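You operate a simulated robot arm through the tools that you are given. There is no shell and no other tool. Be economical: measure what you need, move in short steps, check, and stop when the job is done.

You run a simulated robot arm. Do the job below in one go: nothing can be reset, and whatever is moved stays where it is left.

JOB
Swap the map book in the travel case for the beach towel.
Fine: Unzip the case by its slide knob and lift the lid. The book goes on the bench lid; the wash bag stays in. Shut the lid and zip the case up; it stays upright on the bench seat. Where these are worked on the way, their far stop is far enough and under half their travel is too little: slide knob.

Only the result counts: the job must be done as asked and must still hold three seconds after the hand-in. Knocking over, shifting, dropping, spilling or breaking anything else fails it. Lids that push on must go on centred and level and be pressed home; caps that screw on are set level and turned clockwise until they are tight. Flat cloth is picked up by pressing the open fingertips on it (5 to 10 N) and closing them slowly along it; thin cloth reads only 2 to 8 mm in the jaws.

ROBOT AND FRAMES
A 7-joint arm with a two-finger parallel gripper on a trunk, on a base that drives. Base frame: it is fixed to the floor where the robot stands at the start and does not move with it; the origin is under the middle of the robot, x ahead of it, y to its left, z up; the surface under the hand at the start is at about z = 45. Units: cm, rad, N and s.
Its first joint turns from -2.897 to 2.897 rad. Places, roughly: bench lid top [60, 40, 40]; bench seat [60, -10, 40]; case lid [60, -10, 60]; slide knob [50, -20, 60]; travel [60, -10, 50]. Payload 3.43 kg.
The tool frame sits at the grasp point between the pads (the TCP): z along the fingers, y along the line on which they close. The tips reach 3 cm beyond it. The gripper opens to 9.4 cm. The fingers are 2.8 cm wide and 1 cm thick; the gripper's body (5 by 9.6 cm) begins 5.5 cm behind the TCP.
Orientation is that of the tool frame in the base frame, as [roll, pitch, yaw] about the fixed x, y, z axes, in that order (R = Rz(yaw) Ry(pitch) Rx(roll)). With the fingers straight down and closing along the base's y, the tool's x points along the base's -x, its y along +y and its z along -z.

CONTROLS
- The arm moves only by the tool apply_moves. Its argument "moves" is a list of rows, each an object (a shift or turn left out is 0, a gripper value left out holds the last) with "slide": the shift along the base's x, y, z in m, a list of three; "rotation": the turn, a rotation vector about the base's x, y, z in rad, a list of three; "claw": the finger opening in m, from 0 to 0.094. In form: [{"slide": [tx, ty, tz], "rotation": [rx, ry, rz], "claw": claw}, ...]. A call has 1 to 8 rows; each row shifts and turns the commanded pose from where the row before left it. Rows are played at 5 a second. More than 5 cm and 0.15 rad between two rows, or a gripper value outside its range, and nothing of the call is played. A pose out of reach is approached as far as the arm can. The call stops where the force on the tool passes 40 N (or 10 N more than at its start, if that is more) or the arm is blocked; 0.2 s more then pass. Each finger travels about 4.5 cm/s and halts on what it meets, pressing with about 44 N; the grip force reading is that of the motor and also rises with nothing between the fingers. The clock runs only during rows and for 0.2 s after the last one: add rows that do not move to give the fingers time. It gives the time, the measured TCP pose, the force on the tool (base axes), the opening and the grip force at its end, in the units of the frame above (readings bear some noise), with the torque about the TCP (base axes, N m) and any sound that the robot's microphone picked up, and new pictures: "pictures" is both (left out), scene, wrist or none.
- Cameras (640 x 400 px; columns grow to the right, rows downward): "scene" is now at [1.53, 24.43, 136.25]; the picture's right is [0.10, -1.00, 0.00], its down [-0.78, -0.07, -0.62] and it looks along [0.62, 0.06, -0.78] (base axes); focal length 271 px, centre (320, 200). "wrist" rides on the gripper at [7.6, 1.4, -10.3] in the tool frame; the picture's right is [-0.18, 0.98, 0.00], its down [-0.75, -0.14, -0.64] and it looks along [-0.63, -0.12, 0.77] (tool axes); focal length 243 px, centre (320, 200). There is no depth. A picture from a camera that has moved, and an enlarged one, comes with that camera's place and axes in the base frame and with its lens.
- drive_base(legs): drives the robot by 1 to 6 legs, each [ahead, turn to the left] in cm and rad, along the robot's own axes; the way and the turn of a leg run together, so that a leg with both is an arc; at most 150 cm and 3.142 rad a leg. The arm and the cameras ride along, it lands a little off, and it stops where it bumps. It gives what a move gives, and a new picture of the scene camera.
- aim_head(pan, tilt): turns the head with the scene camera to pan (to the left, within 2.094 rad either way) and tilt (down, from -0.506 to 1.204), counted from straight ahead of the robot. It gives what a move gives, and a new picture of the scene camera.
- inspect(camera, box): a new picture of the part [left, top, right, bottom] of that camera's present view, enlarged. It takes no simulated time.
- sign_off(): hands the job in; it is judged then, once.

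Work in short steps. Places have to be worked out from the pictures, the camera data and where the tool is seen: move nearer, look again, correct. Check each grasp and each placing, and mend what went wrong. You have 120 turns and 260 pictures in all, those below and enlarged ones among them. Open the gripper and draw the arm clear of the work before you hand the job in, unless the task says otherwise; then end with one line.

The tools are called after "Call:" as name(argument=value, ...) on one line, values as JSON. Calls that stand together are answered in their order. apply_moves: Moves the arm, as the interface text tells. Its arguments: {"type":"object","properties":{"moves":{"type":"array"},"pictures":{"type":"string","enum":["both","scene","wrist","none"]}},"required":["moves"]} The other tools are called the same way: drive_base (legs) drives the base; aim_head (pan, tilt) turns the head that bears the scene camera; inspect (camera, box) takes an enlarged picture of a part of a camera's view; sign_off () hands the job in.

At the start:

```text
t: 0.0
ee_pos: [57.89, -14.67, 104.45]
ee_rot: [-3.141, -0.001, -3.135]
wrist_force: [0.1, 0.2, -0.1]
wrist_torque: [-0.01, 0.03, 0.03]
gripper_width: 9.39
grasp_force: 0.0
robot x, y, heading: [-0.11, 0.02, 0.001]
head pan, tilt: [0.096, 0.902]
```

scene: 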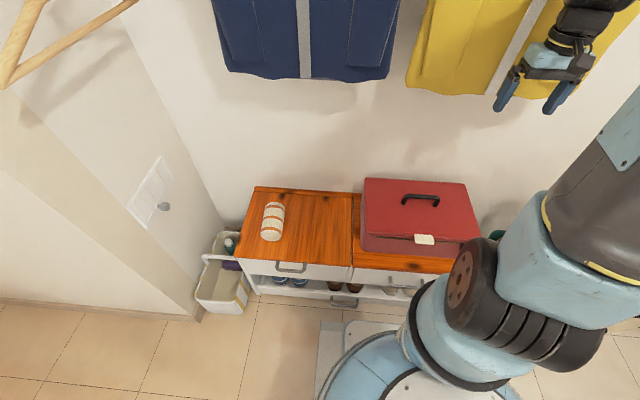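
wrist: 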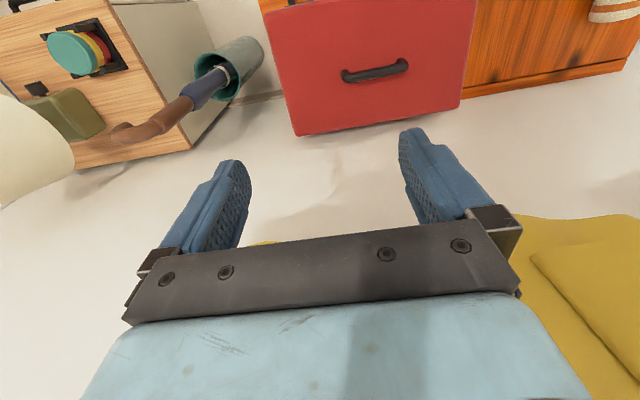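

The case is red with a handle on top and a tag at the front, and a rolled striped towel lies on the bench lid. I'll enlarge both views first.

Call:
inspect(camera="scene", box=[220, 160, 500, 320])

Call:
inspect(camera="scene", box=[350, 170, 490, 260])

```text
2.29 times, centred on (360, 240) of scene
camera zoom: at [1.53, 24.43, 136.25], right [0.1, -1.0, 0.0], down [-0.78, -0.07, -0.62], along [0.62, 0.06, -0.78], focal length 619 px, centre (229, 109)
```

zoom: 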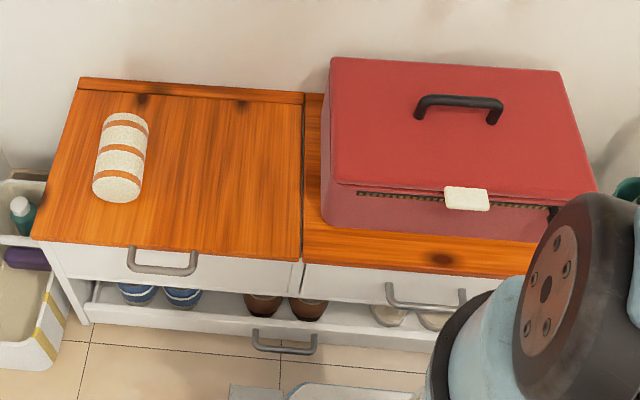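

```text
4.44 times, centred on (420, 215) of scene
camera zoom: at [1.53, 24.43, 136.25], right [0.1, -1.0, 0.0], down [-0.78, -0.07, -0.62], along [0.62, 0.06, -0.78], focal length 1204 px, centre (-124, 133)
```

zoom: 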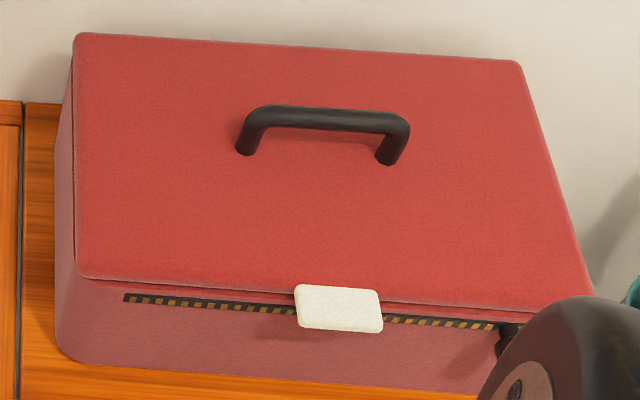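

The zip runs along the front below the lid, with the dark knob near its right end (about x 51, y -20, z 53). I'll bring the wrist camera round in front of it.

Call:
apply_moves(moves=[{"slide": [-0.025, -0.005, -0.03]}, {"slide": [-0.025, -0.005, -0.03]}, {"slide": [-0.025, -0.005, -0.03]}, {"slide": [-0.025, -0.005, -0.03]}, {"slide": [-0.025, -0.005, -0.03]}, {"slide": [-0.025, -0.005, -0.03]}, {"slide": [-0.02, -0.005, -0.03]}, {"slide": [0, 0, -0.03]}])

```text
t: 1.8
ee_pos: [44.67, -20.89, 81.29]
ee_rot: [3.14, -0.001, -3.136]
wrist_force: [-0.4, 0.3, 0.6]
wrist_torque: [-0.01, -0.04, 0.03]
gripper_width: 9.4
grasp_force: 0.1
out of reach, approached as far as the arm can: row 6, 7
robot x, y, heading: [-0.04, 0.32, -0.001]
head pan, tilt: [0.096, 0.902]
camera scene: at [1.49, 24.45, 136.25], right [0.1, -1.0, 0.0], down [-0.78, -0.08, -0.62], along [0.62, 0.06, -0.78], focal length 271 px, centre (320, 200)
camera wrist: at [37.0, -19.58, 91.5], right [0.18, 0.98, 0.0], down [0.76, -0.14, 0.64], along [0.63, -0.11, -0.77], focal length 243 px, centre (320, 200)
```

scene: 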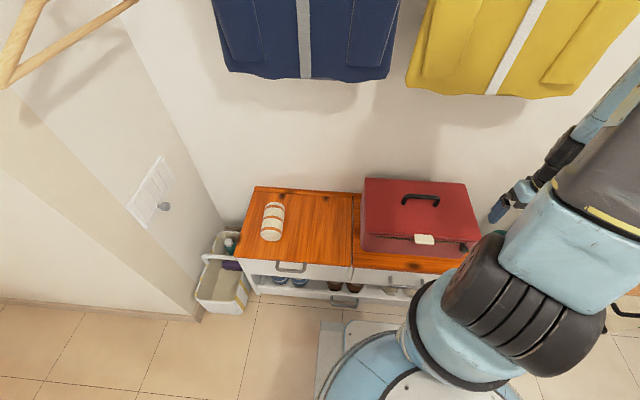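
wrist: 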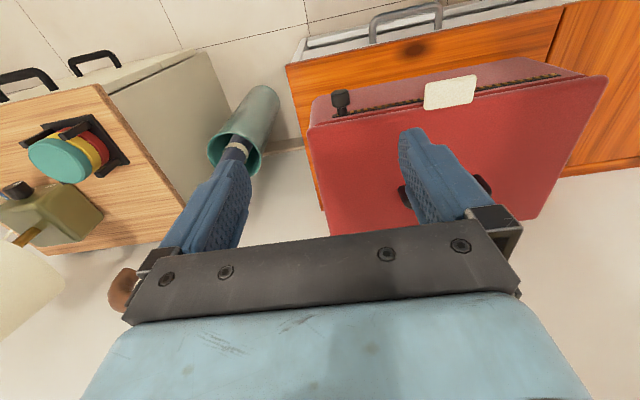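

The knob is clearly a dark post at the right end of the zip. The arm is cramped here, so I'll back the base up 15 cm and look again.

Call:
drive_base(legs=[[-15, 0]])

Call:
inspect(camera="wrist", box=[200, 0, 640, 275])

```text
t: 3.2
ee_pos: [29.8, -20.8, 81.36]
ee_rot: [3.139, -0.001, -3.135]
wrist_force: [-0.1, -0.1, 0.6]
wrist_torque: [-0.01, -0.01, 0.04]
gripper_width: 9.37
grasp_force: 0.0
robot x, y, heading: [-15.0, 0.18, -0.001]
head pan, tilt: [0.096, 0.902]
camera scene: at [-13.42, 24.41, 136.26], right [0.1, -1.0, 0.0], down [-0.78, -0.08, -0.62], along [0.62, 0.06, -0.78], focal length 271 px, centre (320, 200)
```

scene: 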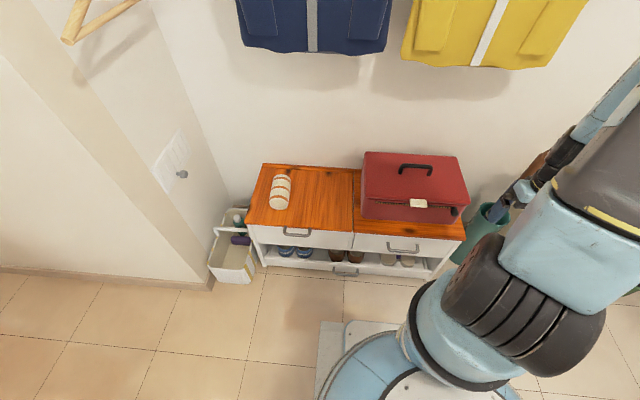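

```text
1.45 times, centred on (420, 138) of wrist
camera zoom: at [22.13, -19.57, 91.51], right [0.18, 0.98, 0.0], down [0.76, -0.14, 0.64], along [0.63, -0.11, -0.77], focal length 353 px, centre (174, 291)
```

zoom: 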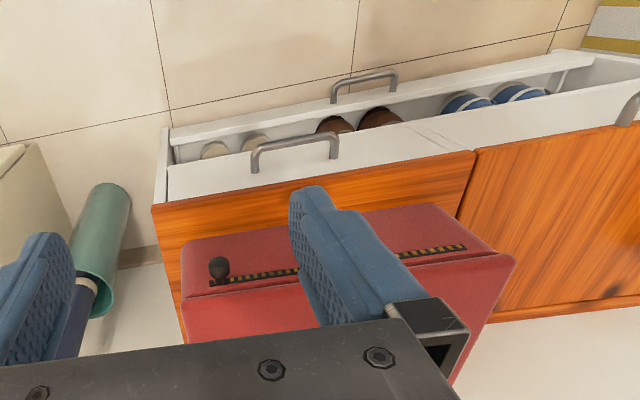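

Triangulating two wrist views puts the knob tip near (49, -18.5, 55), sticking out of the front face at x ≈ 52. The white tab may get in the way, so I'll tilt the hand 45° and look at the front from level.

Call:
apply_moves(moves=[{"slide": [0.0, 0.01, -0.027], "rotation": [0, -0.13, 0]}, {"slide": [0.0, 0.01, -0.027], "rotation": [0, -0.13, 0]}, {"slide": [0.0, 0.01, -0.027], "rotation": [0, -0.13, 0]}, {"slide": [0.0, 0.01, -0.027], "rotation": [0, -0.13, 0]}, {"slide": [0.0, 0.01, -0.027], "rotation": [0, -0.13, 0]}, {"slide": [0.0, 0.01, -0.027], "rotation": [0, -0.135, 0]}, {"slide": [0, 0, -0.03]}, {}])

```text
t: 5.0
ee_pos: [36.29, -20.21, 60.52]
ee_rot: [-3.138, 0.783, -3.134]
wrist_force: [-0.2, 0.9, 0.5]
wrist_torque: [-0.03, 0.0, -0.01]
gripper_width: 9.39
grasp_force: 0.1
out of reach, approached as far as the arm can: row 1, 2, 3, 4, 5
robot x, y, heading: [-15.39, -0.08, 0.001]
head pan, tilt: [0.096, 0.902]
camera scene: at [-13.42, 24.41, 136.26], right [0.1, -1.0, 0.0], down [-0.78, -0.08, -0.62], along [0.62, 0.06, -0.78], focal length 271 px, centre (320, 200)
camera wrist: at [23.58, -18.84, 62.4], right [0.13, 0.98, 0.13], down [0.08, -0.14, 0.99], along [0.99, -0.11, -0.1], focal length 243 px, centre (320, 200)
```

scene: 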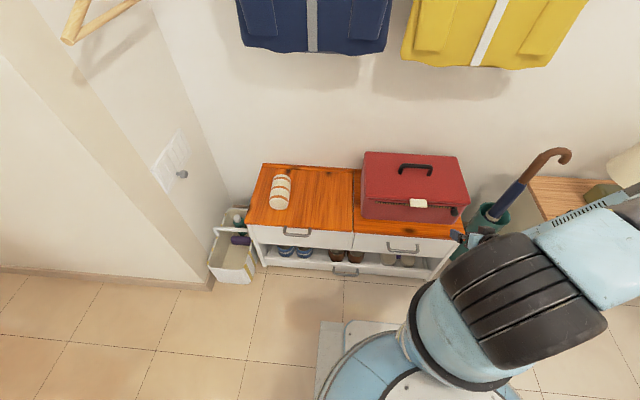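
wrist: 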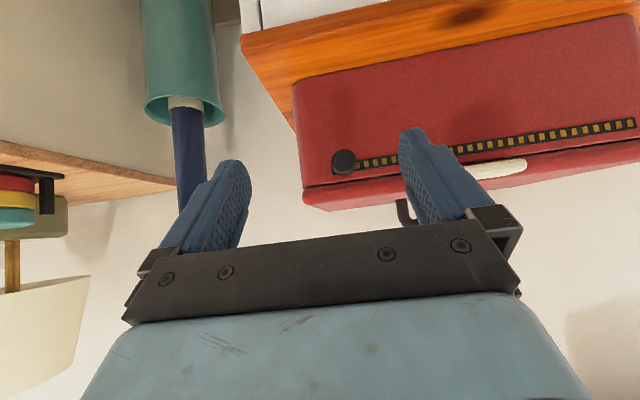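

The knob (about 2.6 cm across) sits near (49.5, -18.6, 55.8), and the tab underside is at z ≈ 58.4, so a flatter hand passes below it. I'll tilt further, to about 70°, and approach with the knob between the fingers.

Call:
apply_moves(moves=[{"slide": [0.01, 0.005, -0.01], "rotation": [0, -0.11, 0]}, {"slide": [0.01, 0.005, -0.01], "rotation": [0, -0.11, 0]}, {"slide": [0.01, 0.005, -0.01], "rotation": [0, -0.11, 0]}, {"slide": [0.01, 0.001, -0.01], "rotation": [0, -0.11, 0]}, {}], pictures="wrist")

```text
t: 6.2
ee_pos: [40.34, -18.47, 56.82]
ee_rot: [-3.126, 1.223, -3.124]
wrist_force: [-1.0, 0.5, -0.7]
wrist_torque: [-0.03, -0.02, -0.02]
gripper_width: 9.4
grasp_force: 0.0
robot x, y, heading: [-15.04, 0.17, -0.001]
head pan, tilt: [0.096, 0.902]
camera wrist: at [28.02, -17.26, 53.03], right [0.06, 0.98, 0.17], down [-0.35, -0.14, 0.93], along [0.94, -0.11, 0.33], focal length 243 px, centre (320, 200)
```

wrist: 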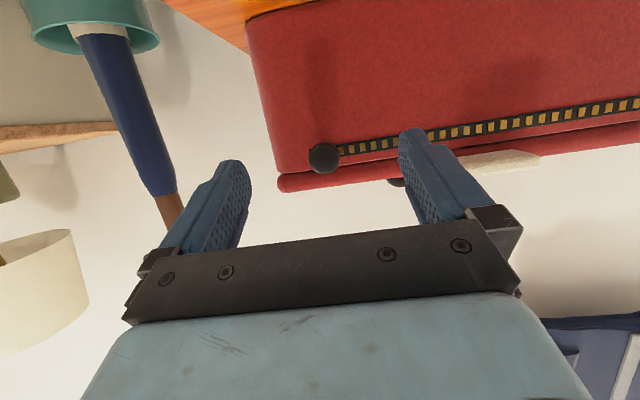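

Knob tip is at about (48.2, -18.7, 56.3). I'm moving straight in so the knob sits between the pads.

Call:
apply_moves(moves=[{"slide": [0.025, -0.001, -0.002]}, {"slide": [0.025, -0.001, -0.002]}, {"slide": [0.022, 0.0, -0.001]}, {}])

```text
t: 7.2
ee_pos: [47.37, -18.95, 56.24]
ee_rot: [-3.125, 1.221, -3.125]
wrist_force: [-4.8, -0.2, -0.4]
wrist_torque: [0.01, -0.02, 0.25]
gripper_width: 9.38
grasp_force: 0.0
robot x, y, heading: [-14.86, -0.4, -0.002]
head pan, tilt: [0.096, 0.902]
camera scene: at [-13.42, 24.41, 136.26], right [0.1, -1.0, 0.0], down [-0.78, -0.08, -0.62], along [0.62, 0.06, -0.78], focal length 271 px, centre (320, 200)
camera wrist: at [35.16, -17.55, 52.51], right [0.06, 0.98, 0.17], down [-0.34, -0.14, 0.93], along [0.94, -0.11, 0.33], focal length 243 px, centre (320, 200)
```

scene: 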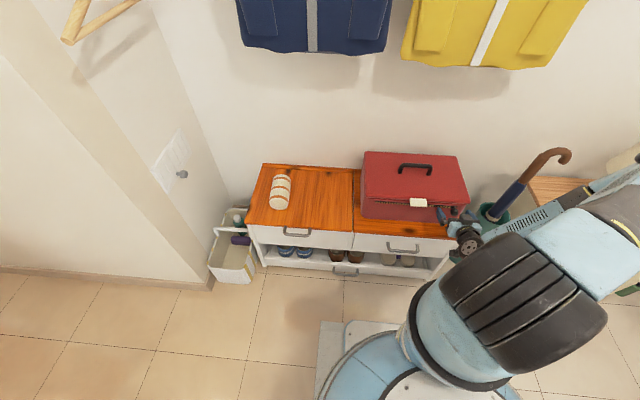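
wrist: 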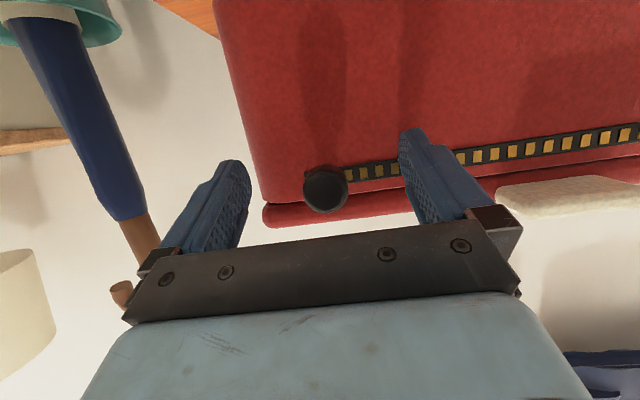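

A light 5 N push shows a fingertip touching the case, so I'll back off 4 mm and close on the knob.

Call:
apply_moves(moves=[{"slide": [-0.004, 0, 0]}, {"claw": 0.06}, {"claw": 0.04}, {"claw": 0.03}, {"claw": 0.02}, {"claw": 0.015}, {}, {}], pictures="wrist")

```text
t: 9.0
ee_pos: [47.1, -18.81, 56.27]
ee_rot: [-3.125, 1.222, -3.122]
wrist_force: [0.1, 7.8, 6.0]
wrist_torque: [-0.06, 0.09, 0.48]
gripper_width: 2.62
grasp_force: 43.9
robot x, y, heading: [-14.63, -0.08, 0.002]
head pan, tilt: [0.096, 0.902]
camera wrist: at [34.82, -17.52, 52.59], right [0.06, 0.98, 0.17], down [-0.35, -0.14, 0.93], along [0.94, -0.11, 0.33], focal length 243 px, centre (320, 200)
```

wrist: 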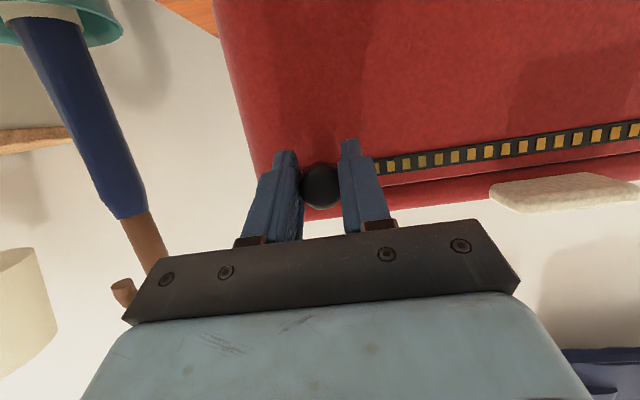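

The knob is gripped at 2.62 cm. Now I'll slide it left along +y in small steps and watch the force.

Call:
apply_moves(moves=[{"slide": [0, 0.01, 0]}, {"slide": [0, 0.015, 0]}, {"slide": [0, 0.015, 0]}, {}], pictures="wrist")

```text
t: 10.0
ee_pos: [47.16, -14.83, 56.32]
ee_rot: [-3.126, 1.222, -3.124]
wrist_force: [-15.1, -0.6, 21.4]
wrist_torque: [0.05, 0.18, 0.64]
gripper_width: 2.6
grasp_force: 44.0
robot x, y, heading: [-14.78, 0.17, -0.0]
head pan, tilt: [0.096, 0.902]
camera wrist: at [34.84, -13.59, 52.6], right [0.06, 0.98, 0.17], down [-0.35, -0.14, 0.93], along [0.94, -0.11, 0.33], focal length 243 px, centre (320, 200)
```

wrist: 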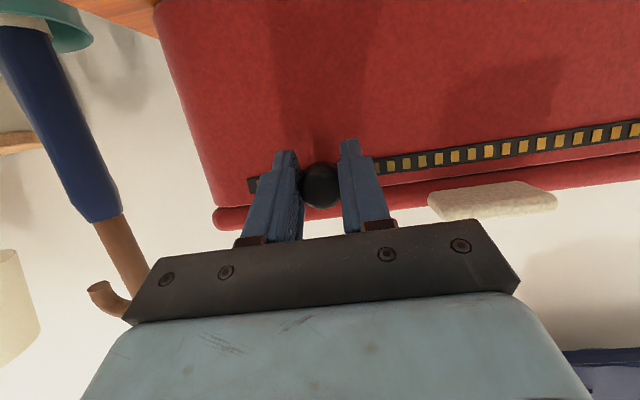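

It slides. The track pushes the tool back and up, so the case is slightly turned; I'll correct x and z and keep going.

Call:
apply_moves(moves=[{"slide": [-0.003, 0.0, 0.002]}, {"slide": [-0.001, 0.015, 0.0]}, {"slide": [-0.001, 0.015, 0.0]}, {}], pictures="none")

```text
t: 11.0
ee_pos: [46.71, -11.74, 56.34]
ee_rot: [-3.124, 1.224, -3.123]
wrist_force: [6.0, -0.8, 2.0]
wrist_torque: [-0.05, 0.2, -0.21]
gripper_width: 2.56
grasp_force: 43.7
robot x, y, heading: [-15.19, -0.12, 0.001]
head pan, tilt: [0.096, 0.902]
```

Forces are small now. Continuing left with a small x drift.

Call:
apply_moves(moves=[{"slide": [0, 0.02, 0.0]}, {"slide": [-0.001, 0.02, 0.0]}, {"slide": [-0.001, 0.02, 0.0]}, {}])

```text
t: 12.0
ee_pos: [46.42, -5.9, 56.44]
ee_rot: [-3.127, 1.222, -3.124]
wrist_force: [0.8, 0.7, 0.7]
wrist_torque: [-0.01, 0.42, -0.26]
gripper_width: 2.57
grasp_force: 44.1
robot x, y, heading: [-14.89, -0.2, 0.004]
head pan, tilt: [0.096, 0.902]
camera scene: at [-13.37, 24.41, 136.25], right [0.1, -1.0, 0.0], down [-0.78, -0.08, -0.62], along [0.62, 0.06, -0.78], focal length 271 px, centre (320, 200)
camera wrist: at [34.13, -4.56, 52.71], right [0.06, 0.98, 0.17], down [-0.34, -0.14, 0.93], along [0.94, -0.11, 0.33], focal length 243 px, centre (320, 200)
```

scene: 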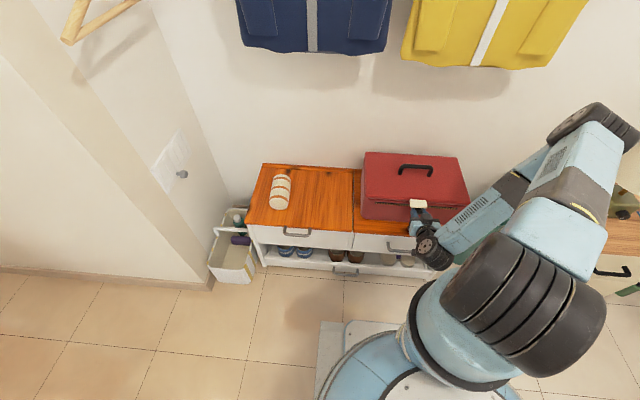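
wrist: 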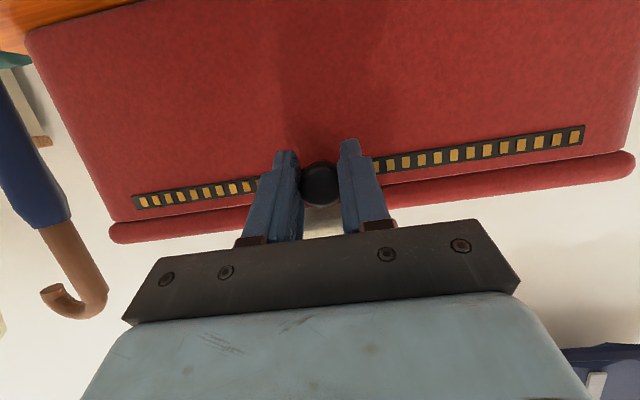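

It's passing under the tab freely. The track's left end is still ~13 cm away; I'll continue.

Call:
apply_moves(moves=[{"slide": [-0.001, 0.02, 0.0]}, {"slide": [-0.001, 0.02, 0.0]}, {"slide": [-0.001, 0.02, 0.0]}, {"slide": [-0.001, 0.02, 0.0]}, {"slide": [-0.001, 0.02, 0.0]}, {}], pictures="wrist")

```text
t: 13.4
ee_pos: [46.09, 4.21, 56.28]
ee_rot: [-3.124, 1.224, -3.124]
wrist_force: [7.1, 0.1, 7.2]
wrist_torque: [-0.07, 0.13, 0.08]
gripper_width: 2.55
grasp_force: 44.3
robot x, y, heading: [-15.02, -0.23, 0.002]
head pan, tilt: [0.096, 0.902]
camera wrist: at [33.76, 5.6, 52.68], right [0.06, 0.98, 0.17], down [-0.35, -0.14, 0.93], along [0.94, -0.11, 0.33], focal length 243 px, centre (320, 200)
```

wrist: 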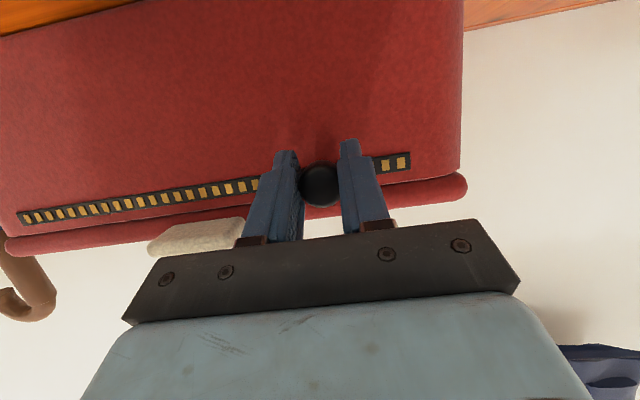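

A few cm remain. I'll push on until I feel the stop.

Call:
apply_moves(moves=[{"slide": [0, 0.015, 0.0]}, {"slide": [-0.001, 0.015, 0.0]}, {"slide": [0, 0.01, 0.0]}, {"slide": [0, 0.01, 0.0]}, {"slide": [0, 0.008, 0.0]}, {"slide": [0, 0.008, 0.0]}], pictures="wrist")

```text
t: 14.8
ee_pos: [45.85, 10.69, 56.41]
ee_rot: [-3.127, 1.221, -3.124]
wrist_force: [-2.6, -10.3, 16.0]
wrist_torque: [-0.02, -0.5, -0.47]
gripper_width: 2.55
grasp_force: 44.0
robot x, y, heading: [-14.78, -0.23, 0.005]
head pan, tilt: [0.096, 0.902]
camera wrist: at [33.52, 12.02, 52.71], right [0.06, 0.98, 0.17], down [-0.34, -0.14, 0.93], along [0.94, -0.11, 0.33], focal length 243 px, centre (320, 200)
```

wrist: 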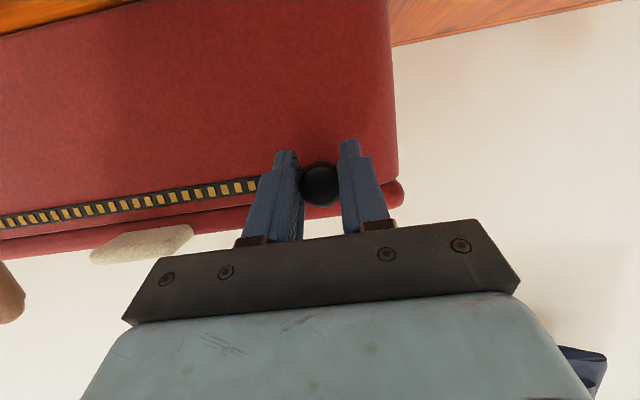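

The knob has travelled 29.5 cm and I now feel the stop. I'll ease back, release and draw away.

Call:
apply_moves(moves=[{"slide": [0, -0.002, 0], "claw": 0.05}, {"claw": 0.06}, {"claw": 0.06}, {"slide": [-0.03, 0, 0]}, {"slide": [-0.04, 0, 0]}, {"slide": [-0.03, 0, 0.03]}, {"slide": [-0.0, 0, 0.04]}])

```text
t: 16.4
ee_pos: [36.09, 10.86, 62.95]
ee_rot: [-3.125, 1.225, -3.124]
wrist_force: [-0.4, -0.2, -0.3]
wrist_torque: [0.01, 0.02, 0.0]
gripper_width: 6.0
grasp_force: 0.0
out of reach, approached as far as the arm can: row 7
robot x, y, heading: [-14.85, 0.38, 0.006]
head pan, tilt: [0.096, 0.902]
camera scene: at [-13.41, 24.41, 136.26], right [0.1, -1.0, 0.0], down [-0.78, -0.08, -0.62], along [0.62, 0.06, -0.78], focal length 271 px, centre (320, 200)
camera wrist: at [23.8, 12.16, 59.16], right [0.06, 0.98, 0.17], down [-0.35, -0.14, 0.93], along [0.94, -0.11, 0.33], focal length 243 px, centre (320, 200)
```

scene: 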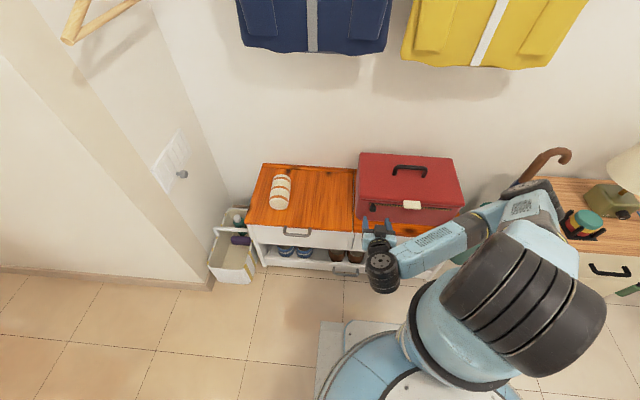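
wrist: 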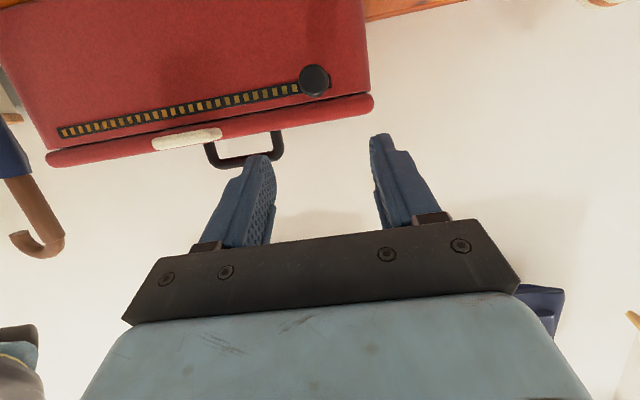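

The case may have crept left slightly, so I'll look closely.

Call:
inspect(camera="scene", box=[330, 140, 490, 240])

Call:
inspect(camera="wrist", box=[0, 0, 400, 250])

```text
4.00 times, centred on (410, 190) of scene
camera zoom: at [-13.41, 24.41, 136.26], right [0.1, -1.0, 0.0], down [-0.78, -0.08, -0.62], along [0.62, 0.06, -0.78], focal length 1083 px, centre (-40, 240)
```

zoom: 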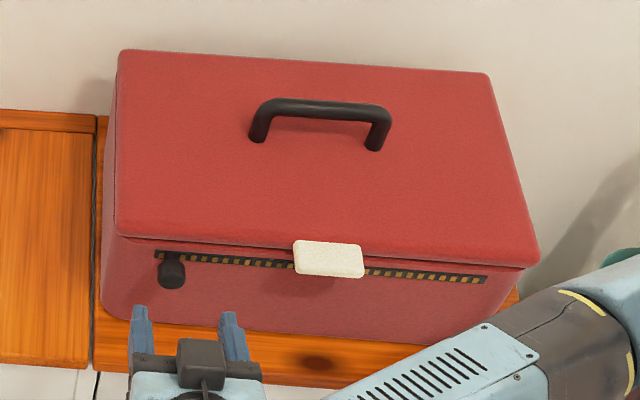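

```text
1.60 times, centred on (200, 125) of wrist
camera zoom: at [23.8, 12.16, 59.16], right [0.06, 0.98, 0.17], down [-0.35, -0.14, 0.93], along [0.94, -0.11, 0.33], focal length 388 px, centre (512, 320)
```

zoom: 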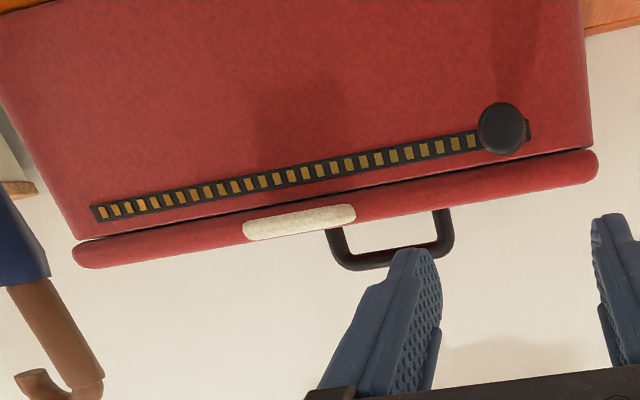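

The knob is now at the left end and the case has only crept about 1–2 cm, still on the seat. Next I'll level the hand with the fingers closed and put it in front of and just below the tab (y ≈ -3, underside z ≈ 58.5).

Call:
apply_moves(moves=[{"slide": [0.0, -0.045, 0], "claw": 0.0, "rotation": [0, -0.09, 0]}, {"slide": [0.0, -0.045, -0.005], "rotation": [0, -0.09, 0]}, {"slide": [0.0, -0.045, -0.02], "rotation": [0, -0.09, 0]}, {"slide": [0.02, 0.0, -0.025], "rotation": [0, -0.075, 0]}, {"slide": [0.02, 0.0, -0.02]}, {}])

```text
t: 17.8
ee_pos: [40.08, -2.74, 56.07]
ee_rot: [-2.012, 1.564, -2.011]
wrist_force: [0.1, 0.4, 0.9]
wrist_torque: [-0.01, 0.0, -0.02]
gripper_width: 0.0
grasp_force: 33.1
robot x, y, heading: [-15.14, -0.73, -0.002]
head pan, tilt: [0.096, 0.902]
camera scene: at [-13.41, 24.41, 136.26], right [0.1, -1.0, 0.0], down [-0.78, -0.08, -0.62], along [0.62, 0.06, -0.78], focal length 271 px, centre (320, 200)
camera wrist: at [29.78, -1.46, 48.33], right [0.0, 0.98, 0.18], down [-0.64, -0.14, 0.76], along [0.77, -0.11, 0.63], focal length 243 px, centre (320, 200)
```

scene: 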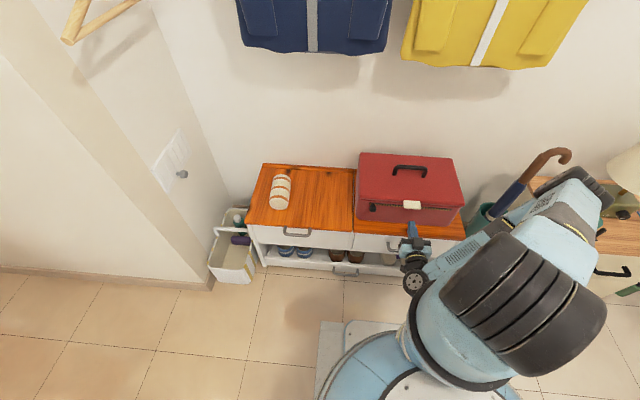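
wrist: 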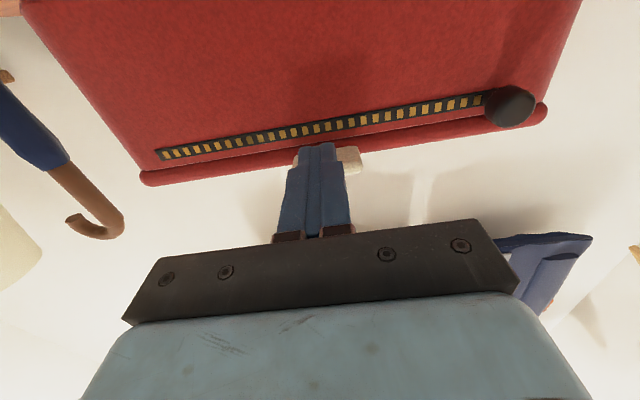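

Centred under the tab. I'll move in until the tip is beneath it, then start raising.

Call:
apply_moves(moves=[{"slide": [0.03, 0, 0]}, {"slide": [0.028, 0, 0]}, {"slide": [0, 0, 0.01]}, {"slide": [0, 0, 0.01]}, {"slide": [0, 0, 0.01]}])

```text
t: 19.0
ee_pos: [45.87, -2.78, 59.01]
ee_rot: [-2.099, 1.563, -2.098]
wrist_force: [0.3, -1.0, -0.9]
wrist_torque: [0.02, 0.02, -0.02]
gripper_width: 0.0
grasp_force: 33.6
robot x, y, heading: [-14.85, 0.2, 0.008]
head pan, tilt: [0.096, 0.902]
camera scene: at [-13.39, 24.41, 136.26], right [0.1, -1.0, 0.0], down [-0.78, -0.08, -0.62], along [0.62, 0.06, -0.78], focal length 271 px, centre (320, 200)
camera wrist: at [35.53, -1.41, 51.27], right [0.0, 0.98, 0.18], down [-0.64, -0.14, 0.76], along [0.77, -0.11, 0.63], focal length 243 px, centre (320, 200)
```

scene: 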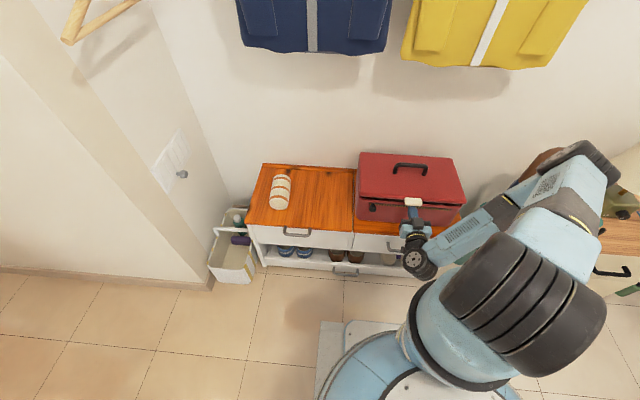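
wrist: 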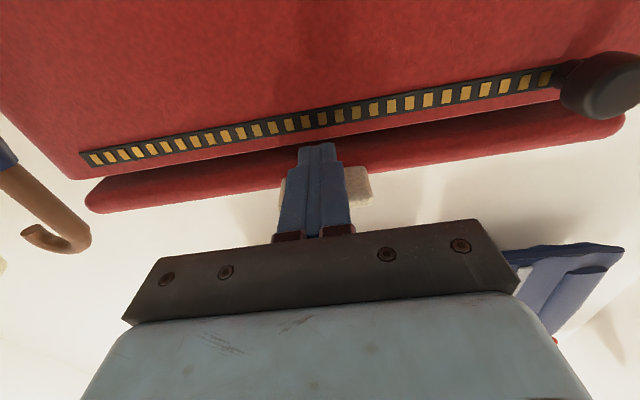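

The lid rises with almost no load. I'll follow its arc up and forward.

Call:
apply_moves(moves=[{"slide": [0.005, 0, 0.02]}, {"slide": [0.01, 0, 0.02]}, {"slide": [0.015, 0, 0.015]}, {"slide": [0.015, 0, 0.02]}, {"slide": [0.015, 0, 0.02]}, {"slide": [0.02, 0, 0.02]}, {"slide": [0.02, 0, 0.018]}])

```text
t: 20.6
ee_pos: [55.09, -2.86, 71.9]
ee_rot: [-1.875, 1.566, -1.876]
wrist_force: [-0.3, 0.2, 0.3]
wrist_torque: [-0.04, -0.02, -0.03]
gripper_width: 0.0
grasp_force: 32.9
robot x, y, heading: [-14.91, -0.02, 0.002]
head pan, tilt: [0.096, 0.902]
stopped in row 7: the force on the tool passed its limit at 57 N (the readings are from after the stop); the commanded pose is now the measured one
camera scene: at [-13.43, 24.43, 136.25], right [0.1, -1.0, 0.0], down [-0.78, -0.08, -0.62], along [0.62, 0.06, -0.78], focal length 271 px, centre (320, 200)
camera wrist: at [44.88, -1.44, 64.21], right [0.0, 0.98, 0.18], down [-0.64, -0.14, 0.76], along [0.77, -0.11, 0.63], focal length 243 px, centre (320, 200)
```

scene: 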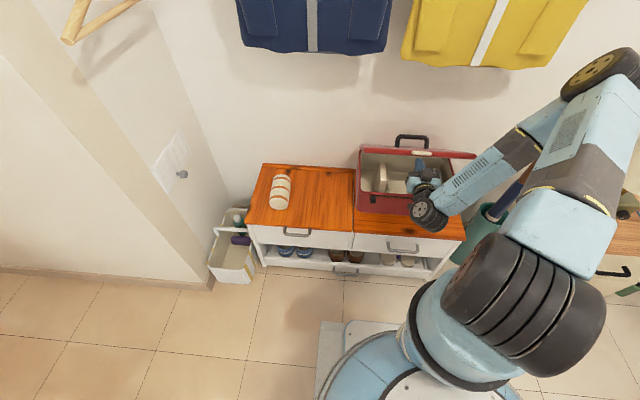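
wrist: 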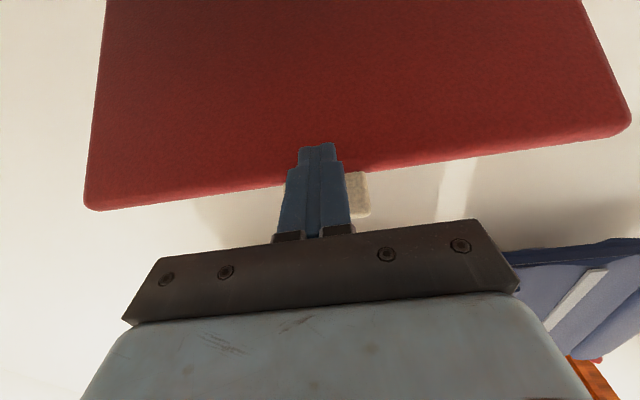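

A force spike stopped the move although the reading is now zero. I'll look closely at the lid.

Call:
inspect(camera="scene", box=[330, 120, 490, 220])

```text
4.00 times, centred on (410, 170) of scene
camera zoom: at [-13.43, 24.43, 136.25], right [0.1, -1.0, 0.0], down [-0.78, -0.08, -0.62], along [0.62, 0.06, -0.78], focal length 1083 px, centre (-40, 320)
```

zoom: 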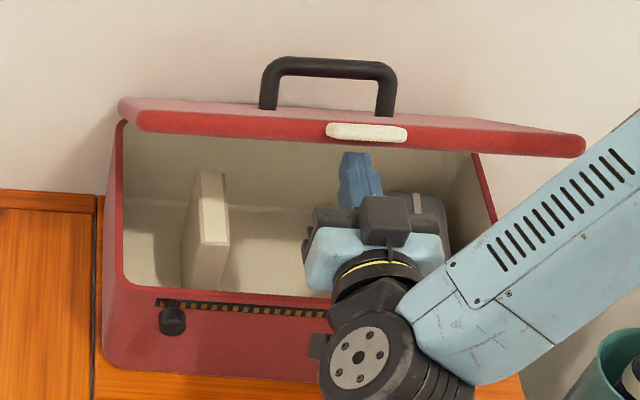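

The lid is at about 45°, and I can see a cream upright item (the book, by the looks) inside. I'll proceed gently, more upward than forward.

Call:
apply_moves(moves=[{"slide": [0.0, 0, 0.01]}, {"slide": [0.005, 0, 0.012]}, {"slide": [0.005, 0, 0.012]}], pictures="wrist")

```text
t: 21.4
ee_pos: [56.19, -2.88, 75.27]
ee_rot: [-1.733, 1.566, -1.731]
wrist_force: [0.0, -0.5, -0.1]
wrist_torque: [0.01, 0.03, -0.01]
gripper_width: 0.0
grasp_force: 32.8
robot x, y, heading: [-14.98, 0.13, 0.0]
head pan, tilt: [0.096, 0.902]
camera wrist: at [45.85, -1.47, 67.51], right [0.0, 0.98, 0.18], down [-0.64, -0.14, 0.75], along [0.77, -0.11, 0.63], focal length 243 px, centre (320, 200)
```

wrist: 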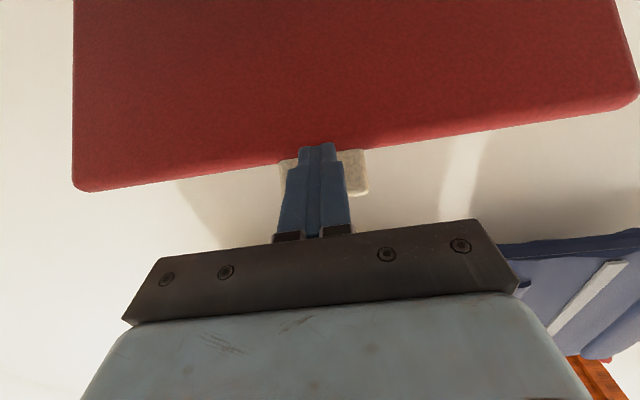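

No resistance now. Continuing the arc slowly.

Call:
apply_moves(moves=[{"slide": [0.01, 0, 0.01]}, {"slide": [0.012, 0, 0.01]}, {"slide": [0.012, 0, 0.008]}, {"slide": [0.012, 0, 0.006]}, {"slide": [0.012, 0, 0.004]}])

```text
t: 22.6
ee_pos: [62.04, -2.68, 79.04]
ee_rot: [-1.951, 1.565, -1.949]
wrist_force: [-1.1, -1.0, 1.1]
wrist_torque: [0.04, -0.03, 0.0]
gripper_width: 0.0
grasp_force: 32.4
robot x, y, heading: [-15.31, -0.39, -0.002]
head pan, tilt: [0.096, 0.902]
camera scene: at [-13.41, 24.41, 136.25], right [0.1, -1.0, 0.0], down [-0.78, -0.08, -0.62], along [0.62, 0.06, -0.78], focal length 271 px, centre (320, 200)
camera wrist: at [51.74, -1.32, 71.38], right [0.0, 0.98, 0.18], down [-0.64, -0.14, 0.76], along [0.77, -0.11, 0.63], focal length 243 px, centre (320, 200)
```

scene: 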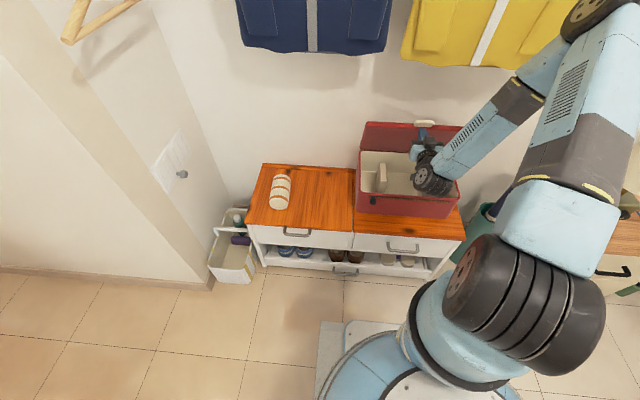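
wrist: 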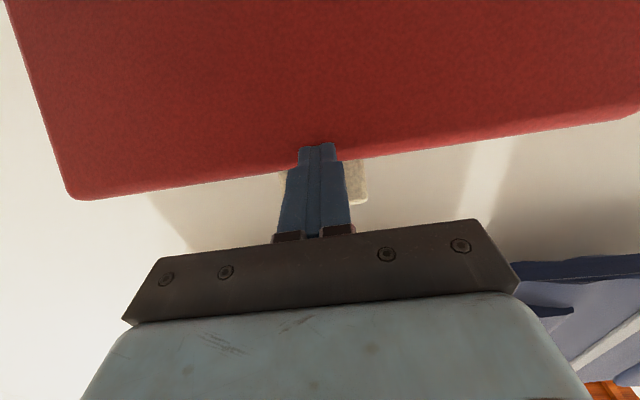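

The lid is about 65–70° up. Now mostly forward, pushing it past upright.

Call:
apply_moves(moves=[{"slide": [0.012, 0, 0.002]}, {"slide": [0.012, 0, 0]}, {"slide": [0.012, 0, 0]}, {"slide": [0.012, 0, 0]}, {"slide": [0.012, 0, -0.002]}, {"slide": [0.012, 0, -0.002]}])

```text
t: 24.0
ee_pos: [68.92, -2.66, 78.97]
ee_rot: [-1.612, 1.566, -1.611]
wrist_force: [-35.2, 0.7, 17.7]
wrist_torque: [-0.16, -0.03, 0.04]
gripper_width: 0.0
grasp_force: 32.8
robot x, y, heading: [-14.88, 0.25, 0.002]
head pan, tilt: [0.096, 0.902]
camera scene: at [-13.63, 24.42, 136.26], right [0.1, -1.0, 0.0], down [-0.78, -0.08, -0.62], along [0.62, 0.06, -0.78], focal length 271 px, centre (320, 200)
camera wrist: at [58.7, -1.41, 71.31], right [0.0, 0.98, 0.18], down [-0.64, -0.14, 0.75], along [0.77, -0.11, 0.63], focal length 243 px, centre (320, 200)
```

scene: 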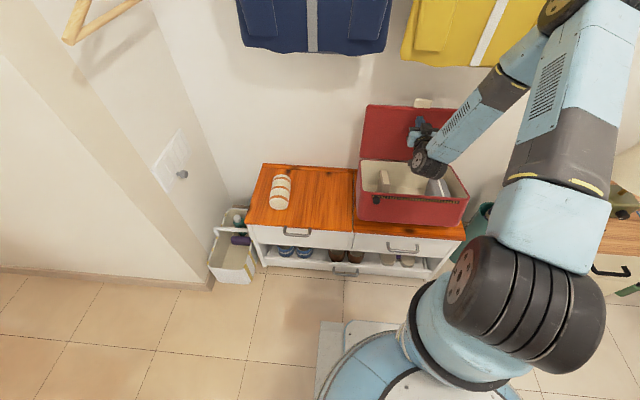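
wrist: 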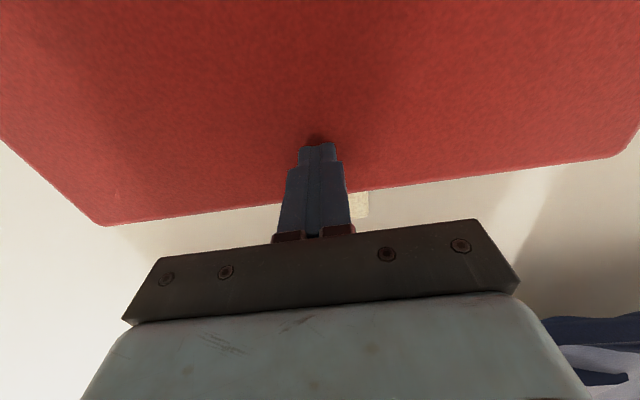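

35 N means the lid has met a stop, or the handle is on the wall. I'll look before going further.

Call:
inspect(camera="scene", box=[330, 90, 490, 240])

```text
2.67 times, centred on (410, 165) of scene
camera zoom: at [-13.63, 24.42, 136.26], right [0.1, -1.0, 0.0], down [-0.78, -0.08, -0.62], along [0.62, 0.06, -0.78], focal length 722 px, centre (80, 293)
```

zoom: 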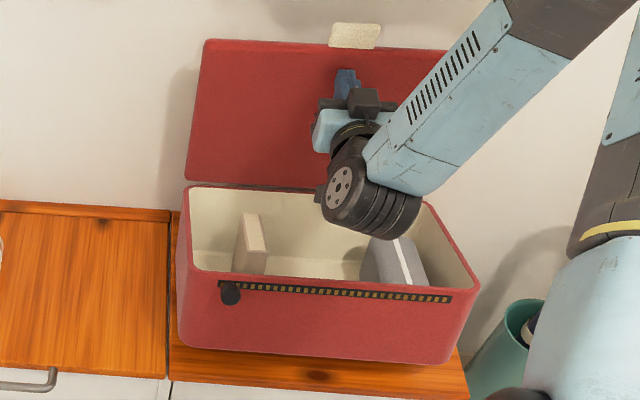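

The lid looks just past upright, and inside are the cream book and the grey striped wash bag. I'll ease back a little and see whether the lid holds.

Call:
apply_moves(moves=[{"slide": [-0.015, 0, 0]}, {"slide": [-0.015, 0, 0]}, {"slide": [-0.02, 0, 0]}, {}])

Call:
inspect(camera="scene", box=[330, 90, 490, 240])

```text
t: 25.0
ee_pos: [64.19, -2.75, 78.98]
ee_rot: [-1.965, 1.567, -1.963]
wrist_force: [-3.4, -0.2, -2.3]
wrist_torque: [-0.01, 0.04, 0.03]
gripper_width: 0.0
grasp_force: 32.8
robot x, y, heading: [-14.72, -0.31, 0.001]
head pan, tilt: [0.096, 0.902]
camera scene: at [-13.39, 24.41, 136.25], right [0.1, -1.0, 0.0], down [-0.78, -0.08, -0.62], along [0.62, 0.06, -0.78], focal length 271 px, centre (320, 200)
camera wrist: at [53.91, -1.37, 71.24], right [0.0, 0.98, 0.18], down [-0.64, -0.14, 0.76], along [0.77, -0.11, 0.63], focal length 243 px, centre (320, 200)
```

scene: 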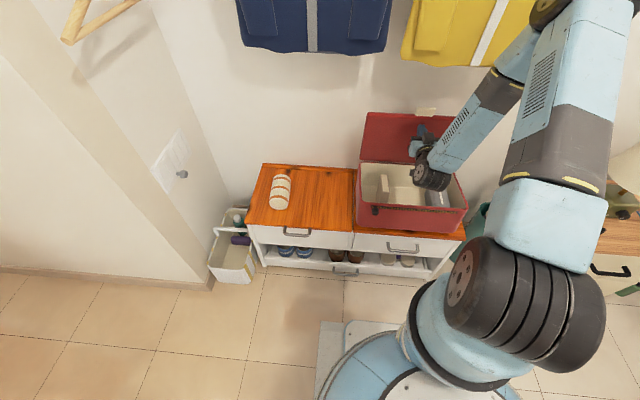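
wrist: 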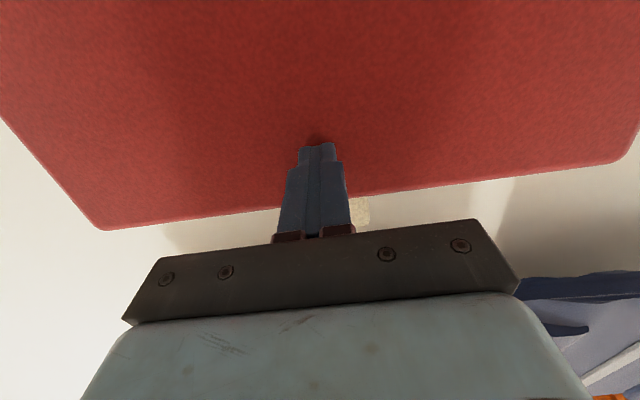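

```text
2.67 times, centred on (410, 165) of scene
camera zoom: at [-13.39, 24.41, 136.25], right [0.1, -1.0, 0.0], down [-0.78, -0.08, -0.62], along [0.62, 0.06, -0.78], focal length 722 px, centre (80, 293)
```

zoom: 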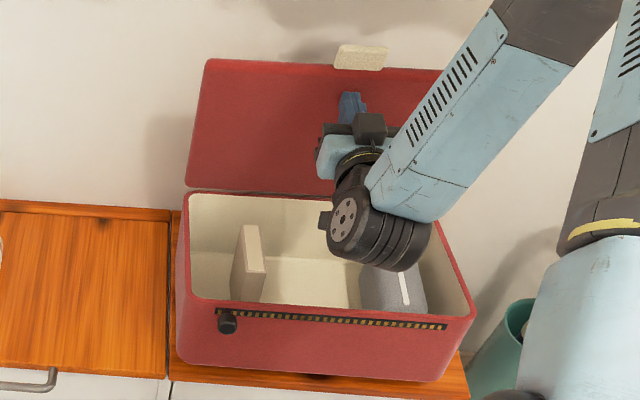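

The lid follows my finger back, and the case seems to have moved too. I'll zoom in closely to see how the case sits on the seat.

Call:
inspect(camera="scene", box=[345, 150, 475, 245])

```text
4.21 times, centred on (410, 198) of scene
camera zoom: at [-13.39, 24.41, 136.25], right [0.1, -1.0, 0.0], down [-0.78, -0.08, -0.62], along [0.62, 0.06, -0.78], focal length 1140 px, centre (-59, 210)
```

zoom: 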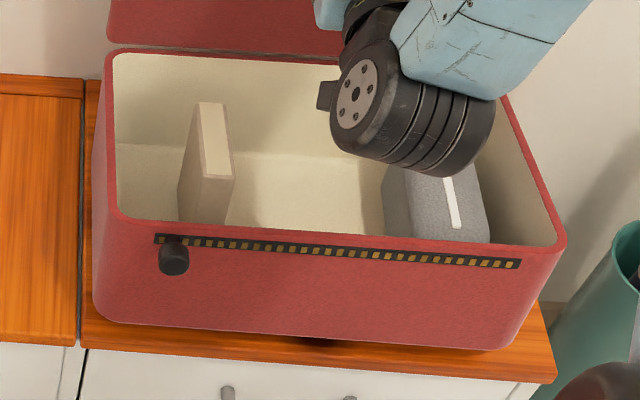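

The rear of the case stayed put while the front rocked: my last push tipped it, and it's now flat again. So the lid is at its stop or has a stiff hinge. I'll retreat further and see whether it stays up by itself.

Call:
apply_moves(moves=[{"slide": [-0.01, 0, 0]}, {"slide": [-0.01, 0, 0]}, {}, {}])

Call:
inspect(camera="scene", box=[330, 90, 490, 240])

```text
t: 26.0
ee_pos: [62.17, -2.53, 78.92]
ee_rot: [-1.902, 1.565, -1.9]
wrist_force: [-3.3, 1.0, -1.9]
wrist_torque: [-0.04, -0.01, 0.05]
gripper_width: 0.0
grasp_force: 33.7
robot x, y, heading: [-15.09, 0.43, 0.003]
head pan, tilt: [0.096, 0.902]
camera scene: at [-13.4, 24.42, 136.25], right [0.1, -1.0, 0.0], down [-0.78, -0.08, -0.62], along [0.62, 0.06, -0.78], focal length 271 px, centre (320, 200)
camera wrist: at [51.88, -1.34, 71.25], right [0.0, 0.98, 0.18], down [-0.64, -0.14, 0.76], along [0.77, -0.11, 0.63], focal length 243 px, centre (320, 200)
```

scene: 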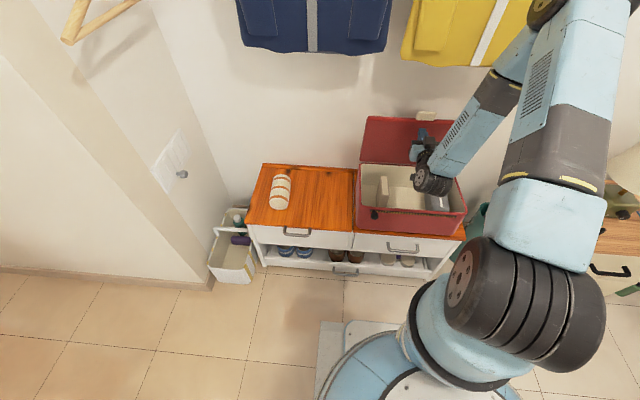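
wrist: 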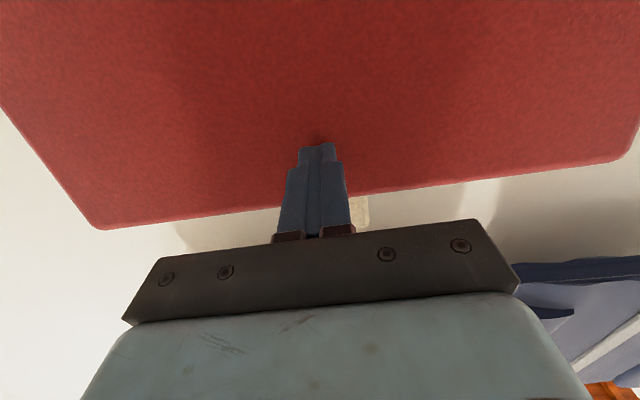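

```text
2.67 times, centred on (410, 165) of scene
camera zoom: at [-13.4, 24.42, 136.25], right [0.1, -1.0, 0.0], down [-0.78, -0.08, -0.62], along [0.62, 0.06, -0.78], focal length 722 px, centre (80, 293)
```

zoom: 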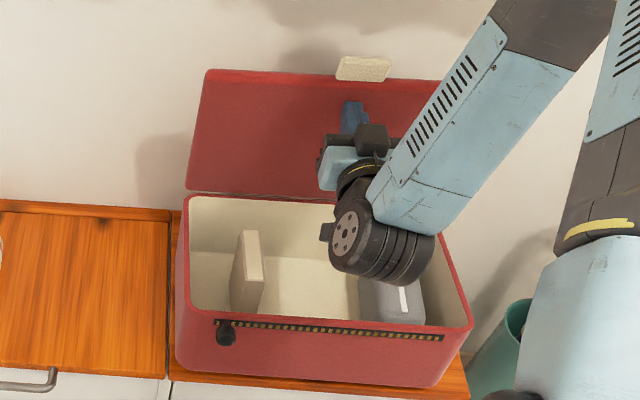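

The case appears about 3 cm nearer me than before, with the lid still in contact with the finger. I'll retreat just 1 cm more and compare positions.

Call:
apply_moves(moves=[{"slide": [-0.01, 0, 0]}, {}, {}], pictures="wrist")

Call:
inspect(camera="scene", box=[330, 90, 490, 240])

```text
t: 26.8
ee_pos: [61.15, -2.8, 78.86]
ee_rot: [-1.944, 1.566, -1.944]
wrist_force: [-2.8, -0.8, -3.6]
wrist_torque: [0.01, 0.08, -0.03]
gripper_width: 0.0
grasp_force: 33.0
robot x, y, heading: [-14.83, -0.1, 0.005]
head pan, tilt: [0.096, 0.902]
camera wrist: at [50.88, -1.41, 71.19], right [0.0, 0.98, 0.18], down [-0.64, -0.14, 0.76], along [0.77, -0.11, 0.63], focal length 243 px, centre (320, 200)
```

wrist: 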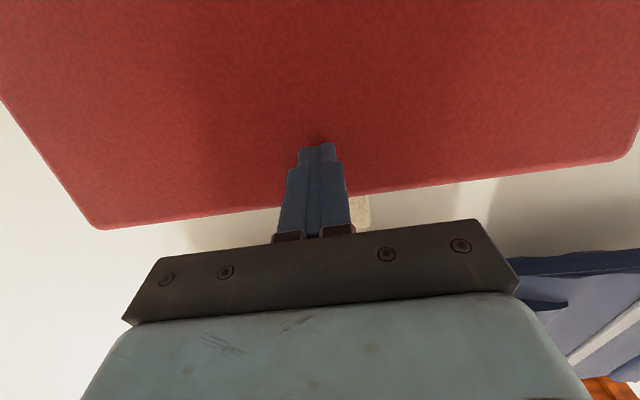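

```text
2.67 times, centred on (410, 165) of scene
camera zoom: at [-13.4, 24.41, 136.26], right [0.1, -1.0, 0.0], down [-0.78, -0.08, -0.62], along [0.62, 0.06, -0.78], focal length 722 px, centre (80, 293)
```

zoom: 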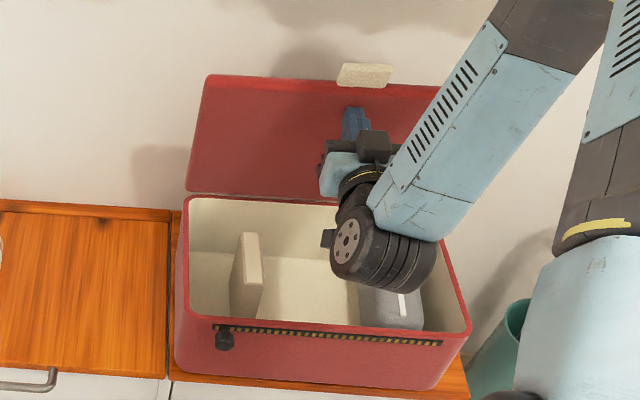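

I can't tell a tilt from a slide. A close zoom on the case's left side and bottom should settle it.

Call:
inspect(camera="scene", box=[345, 155, 405, 245])

Call:
inspect(camera="wrist", box=[240, 110, 400, 210])

```text
4.44 times, centred on (375, 200) of scene
camera zoom: at [-13.4, 24.41, 136.26], right [0.1, -1.0, 0.0], down [-0.78, -0.08, -0.62], along [0.62, 0.06, -0.78], focal length 1204 px, centre (76, 200)
```

zoom: 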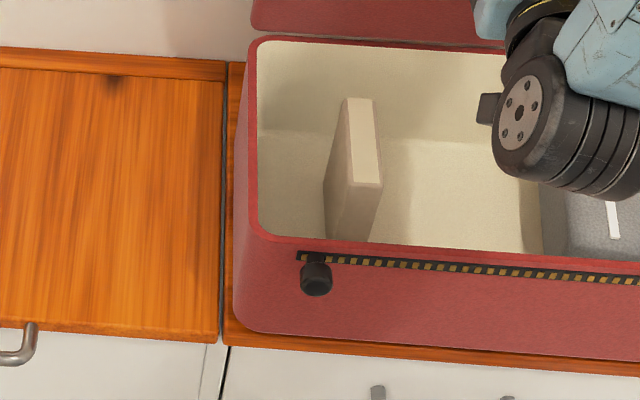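

```text
4.00 times, centred on (320, 160) of wrist
camera zoom: at [50.88, -1.41, 71.19], right [0.0, 0.98, 0.18], down [-0.64, -0.14, 0.76], along [0.77, -0.11, 0.63], focal length 970 px, centre (320, 360)
```

zoom: 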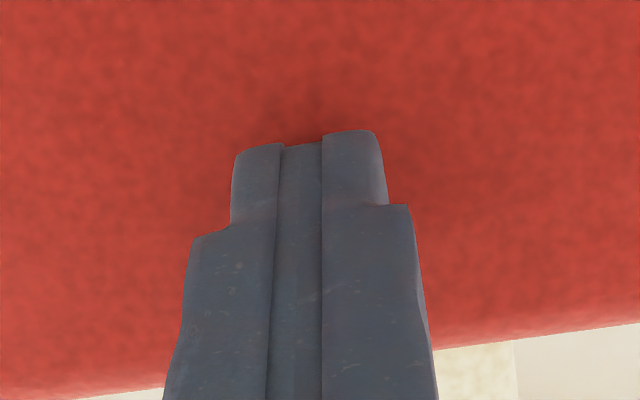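

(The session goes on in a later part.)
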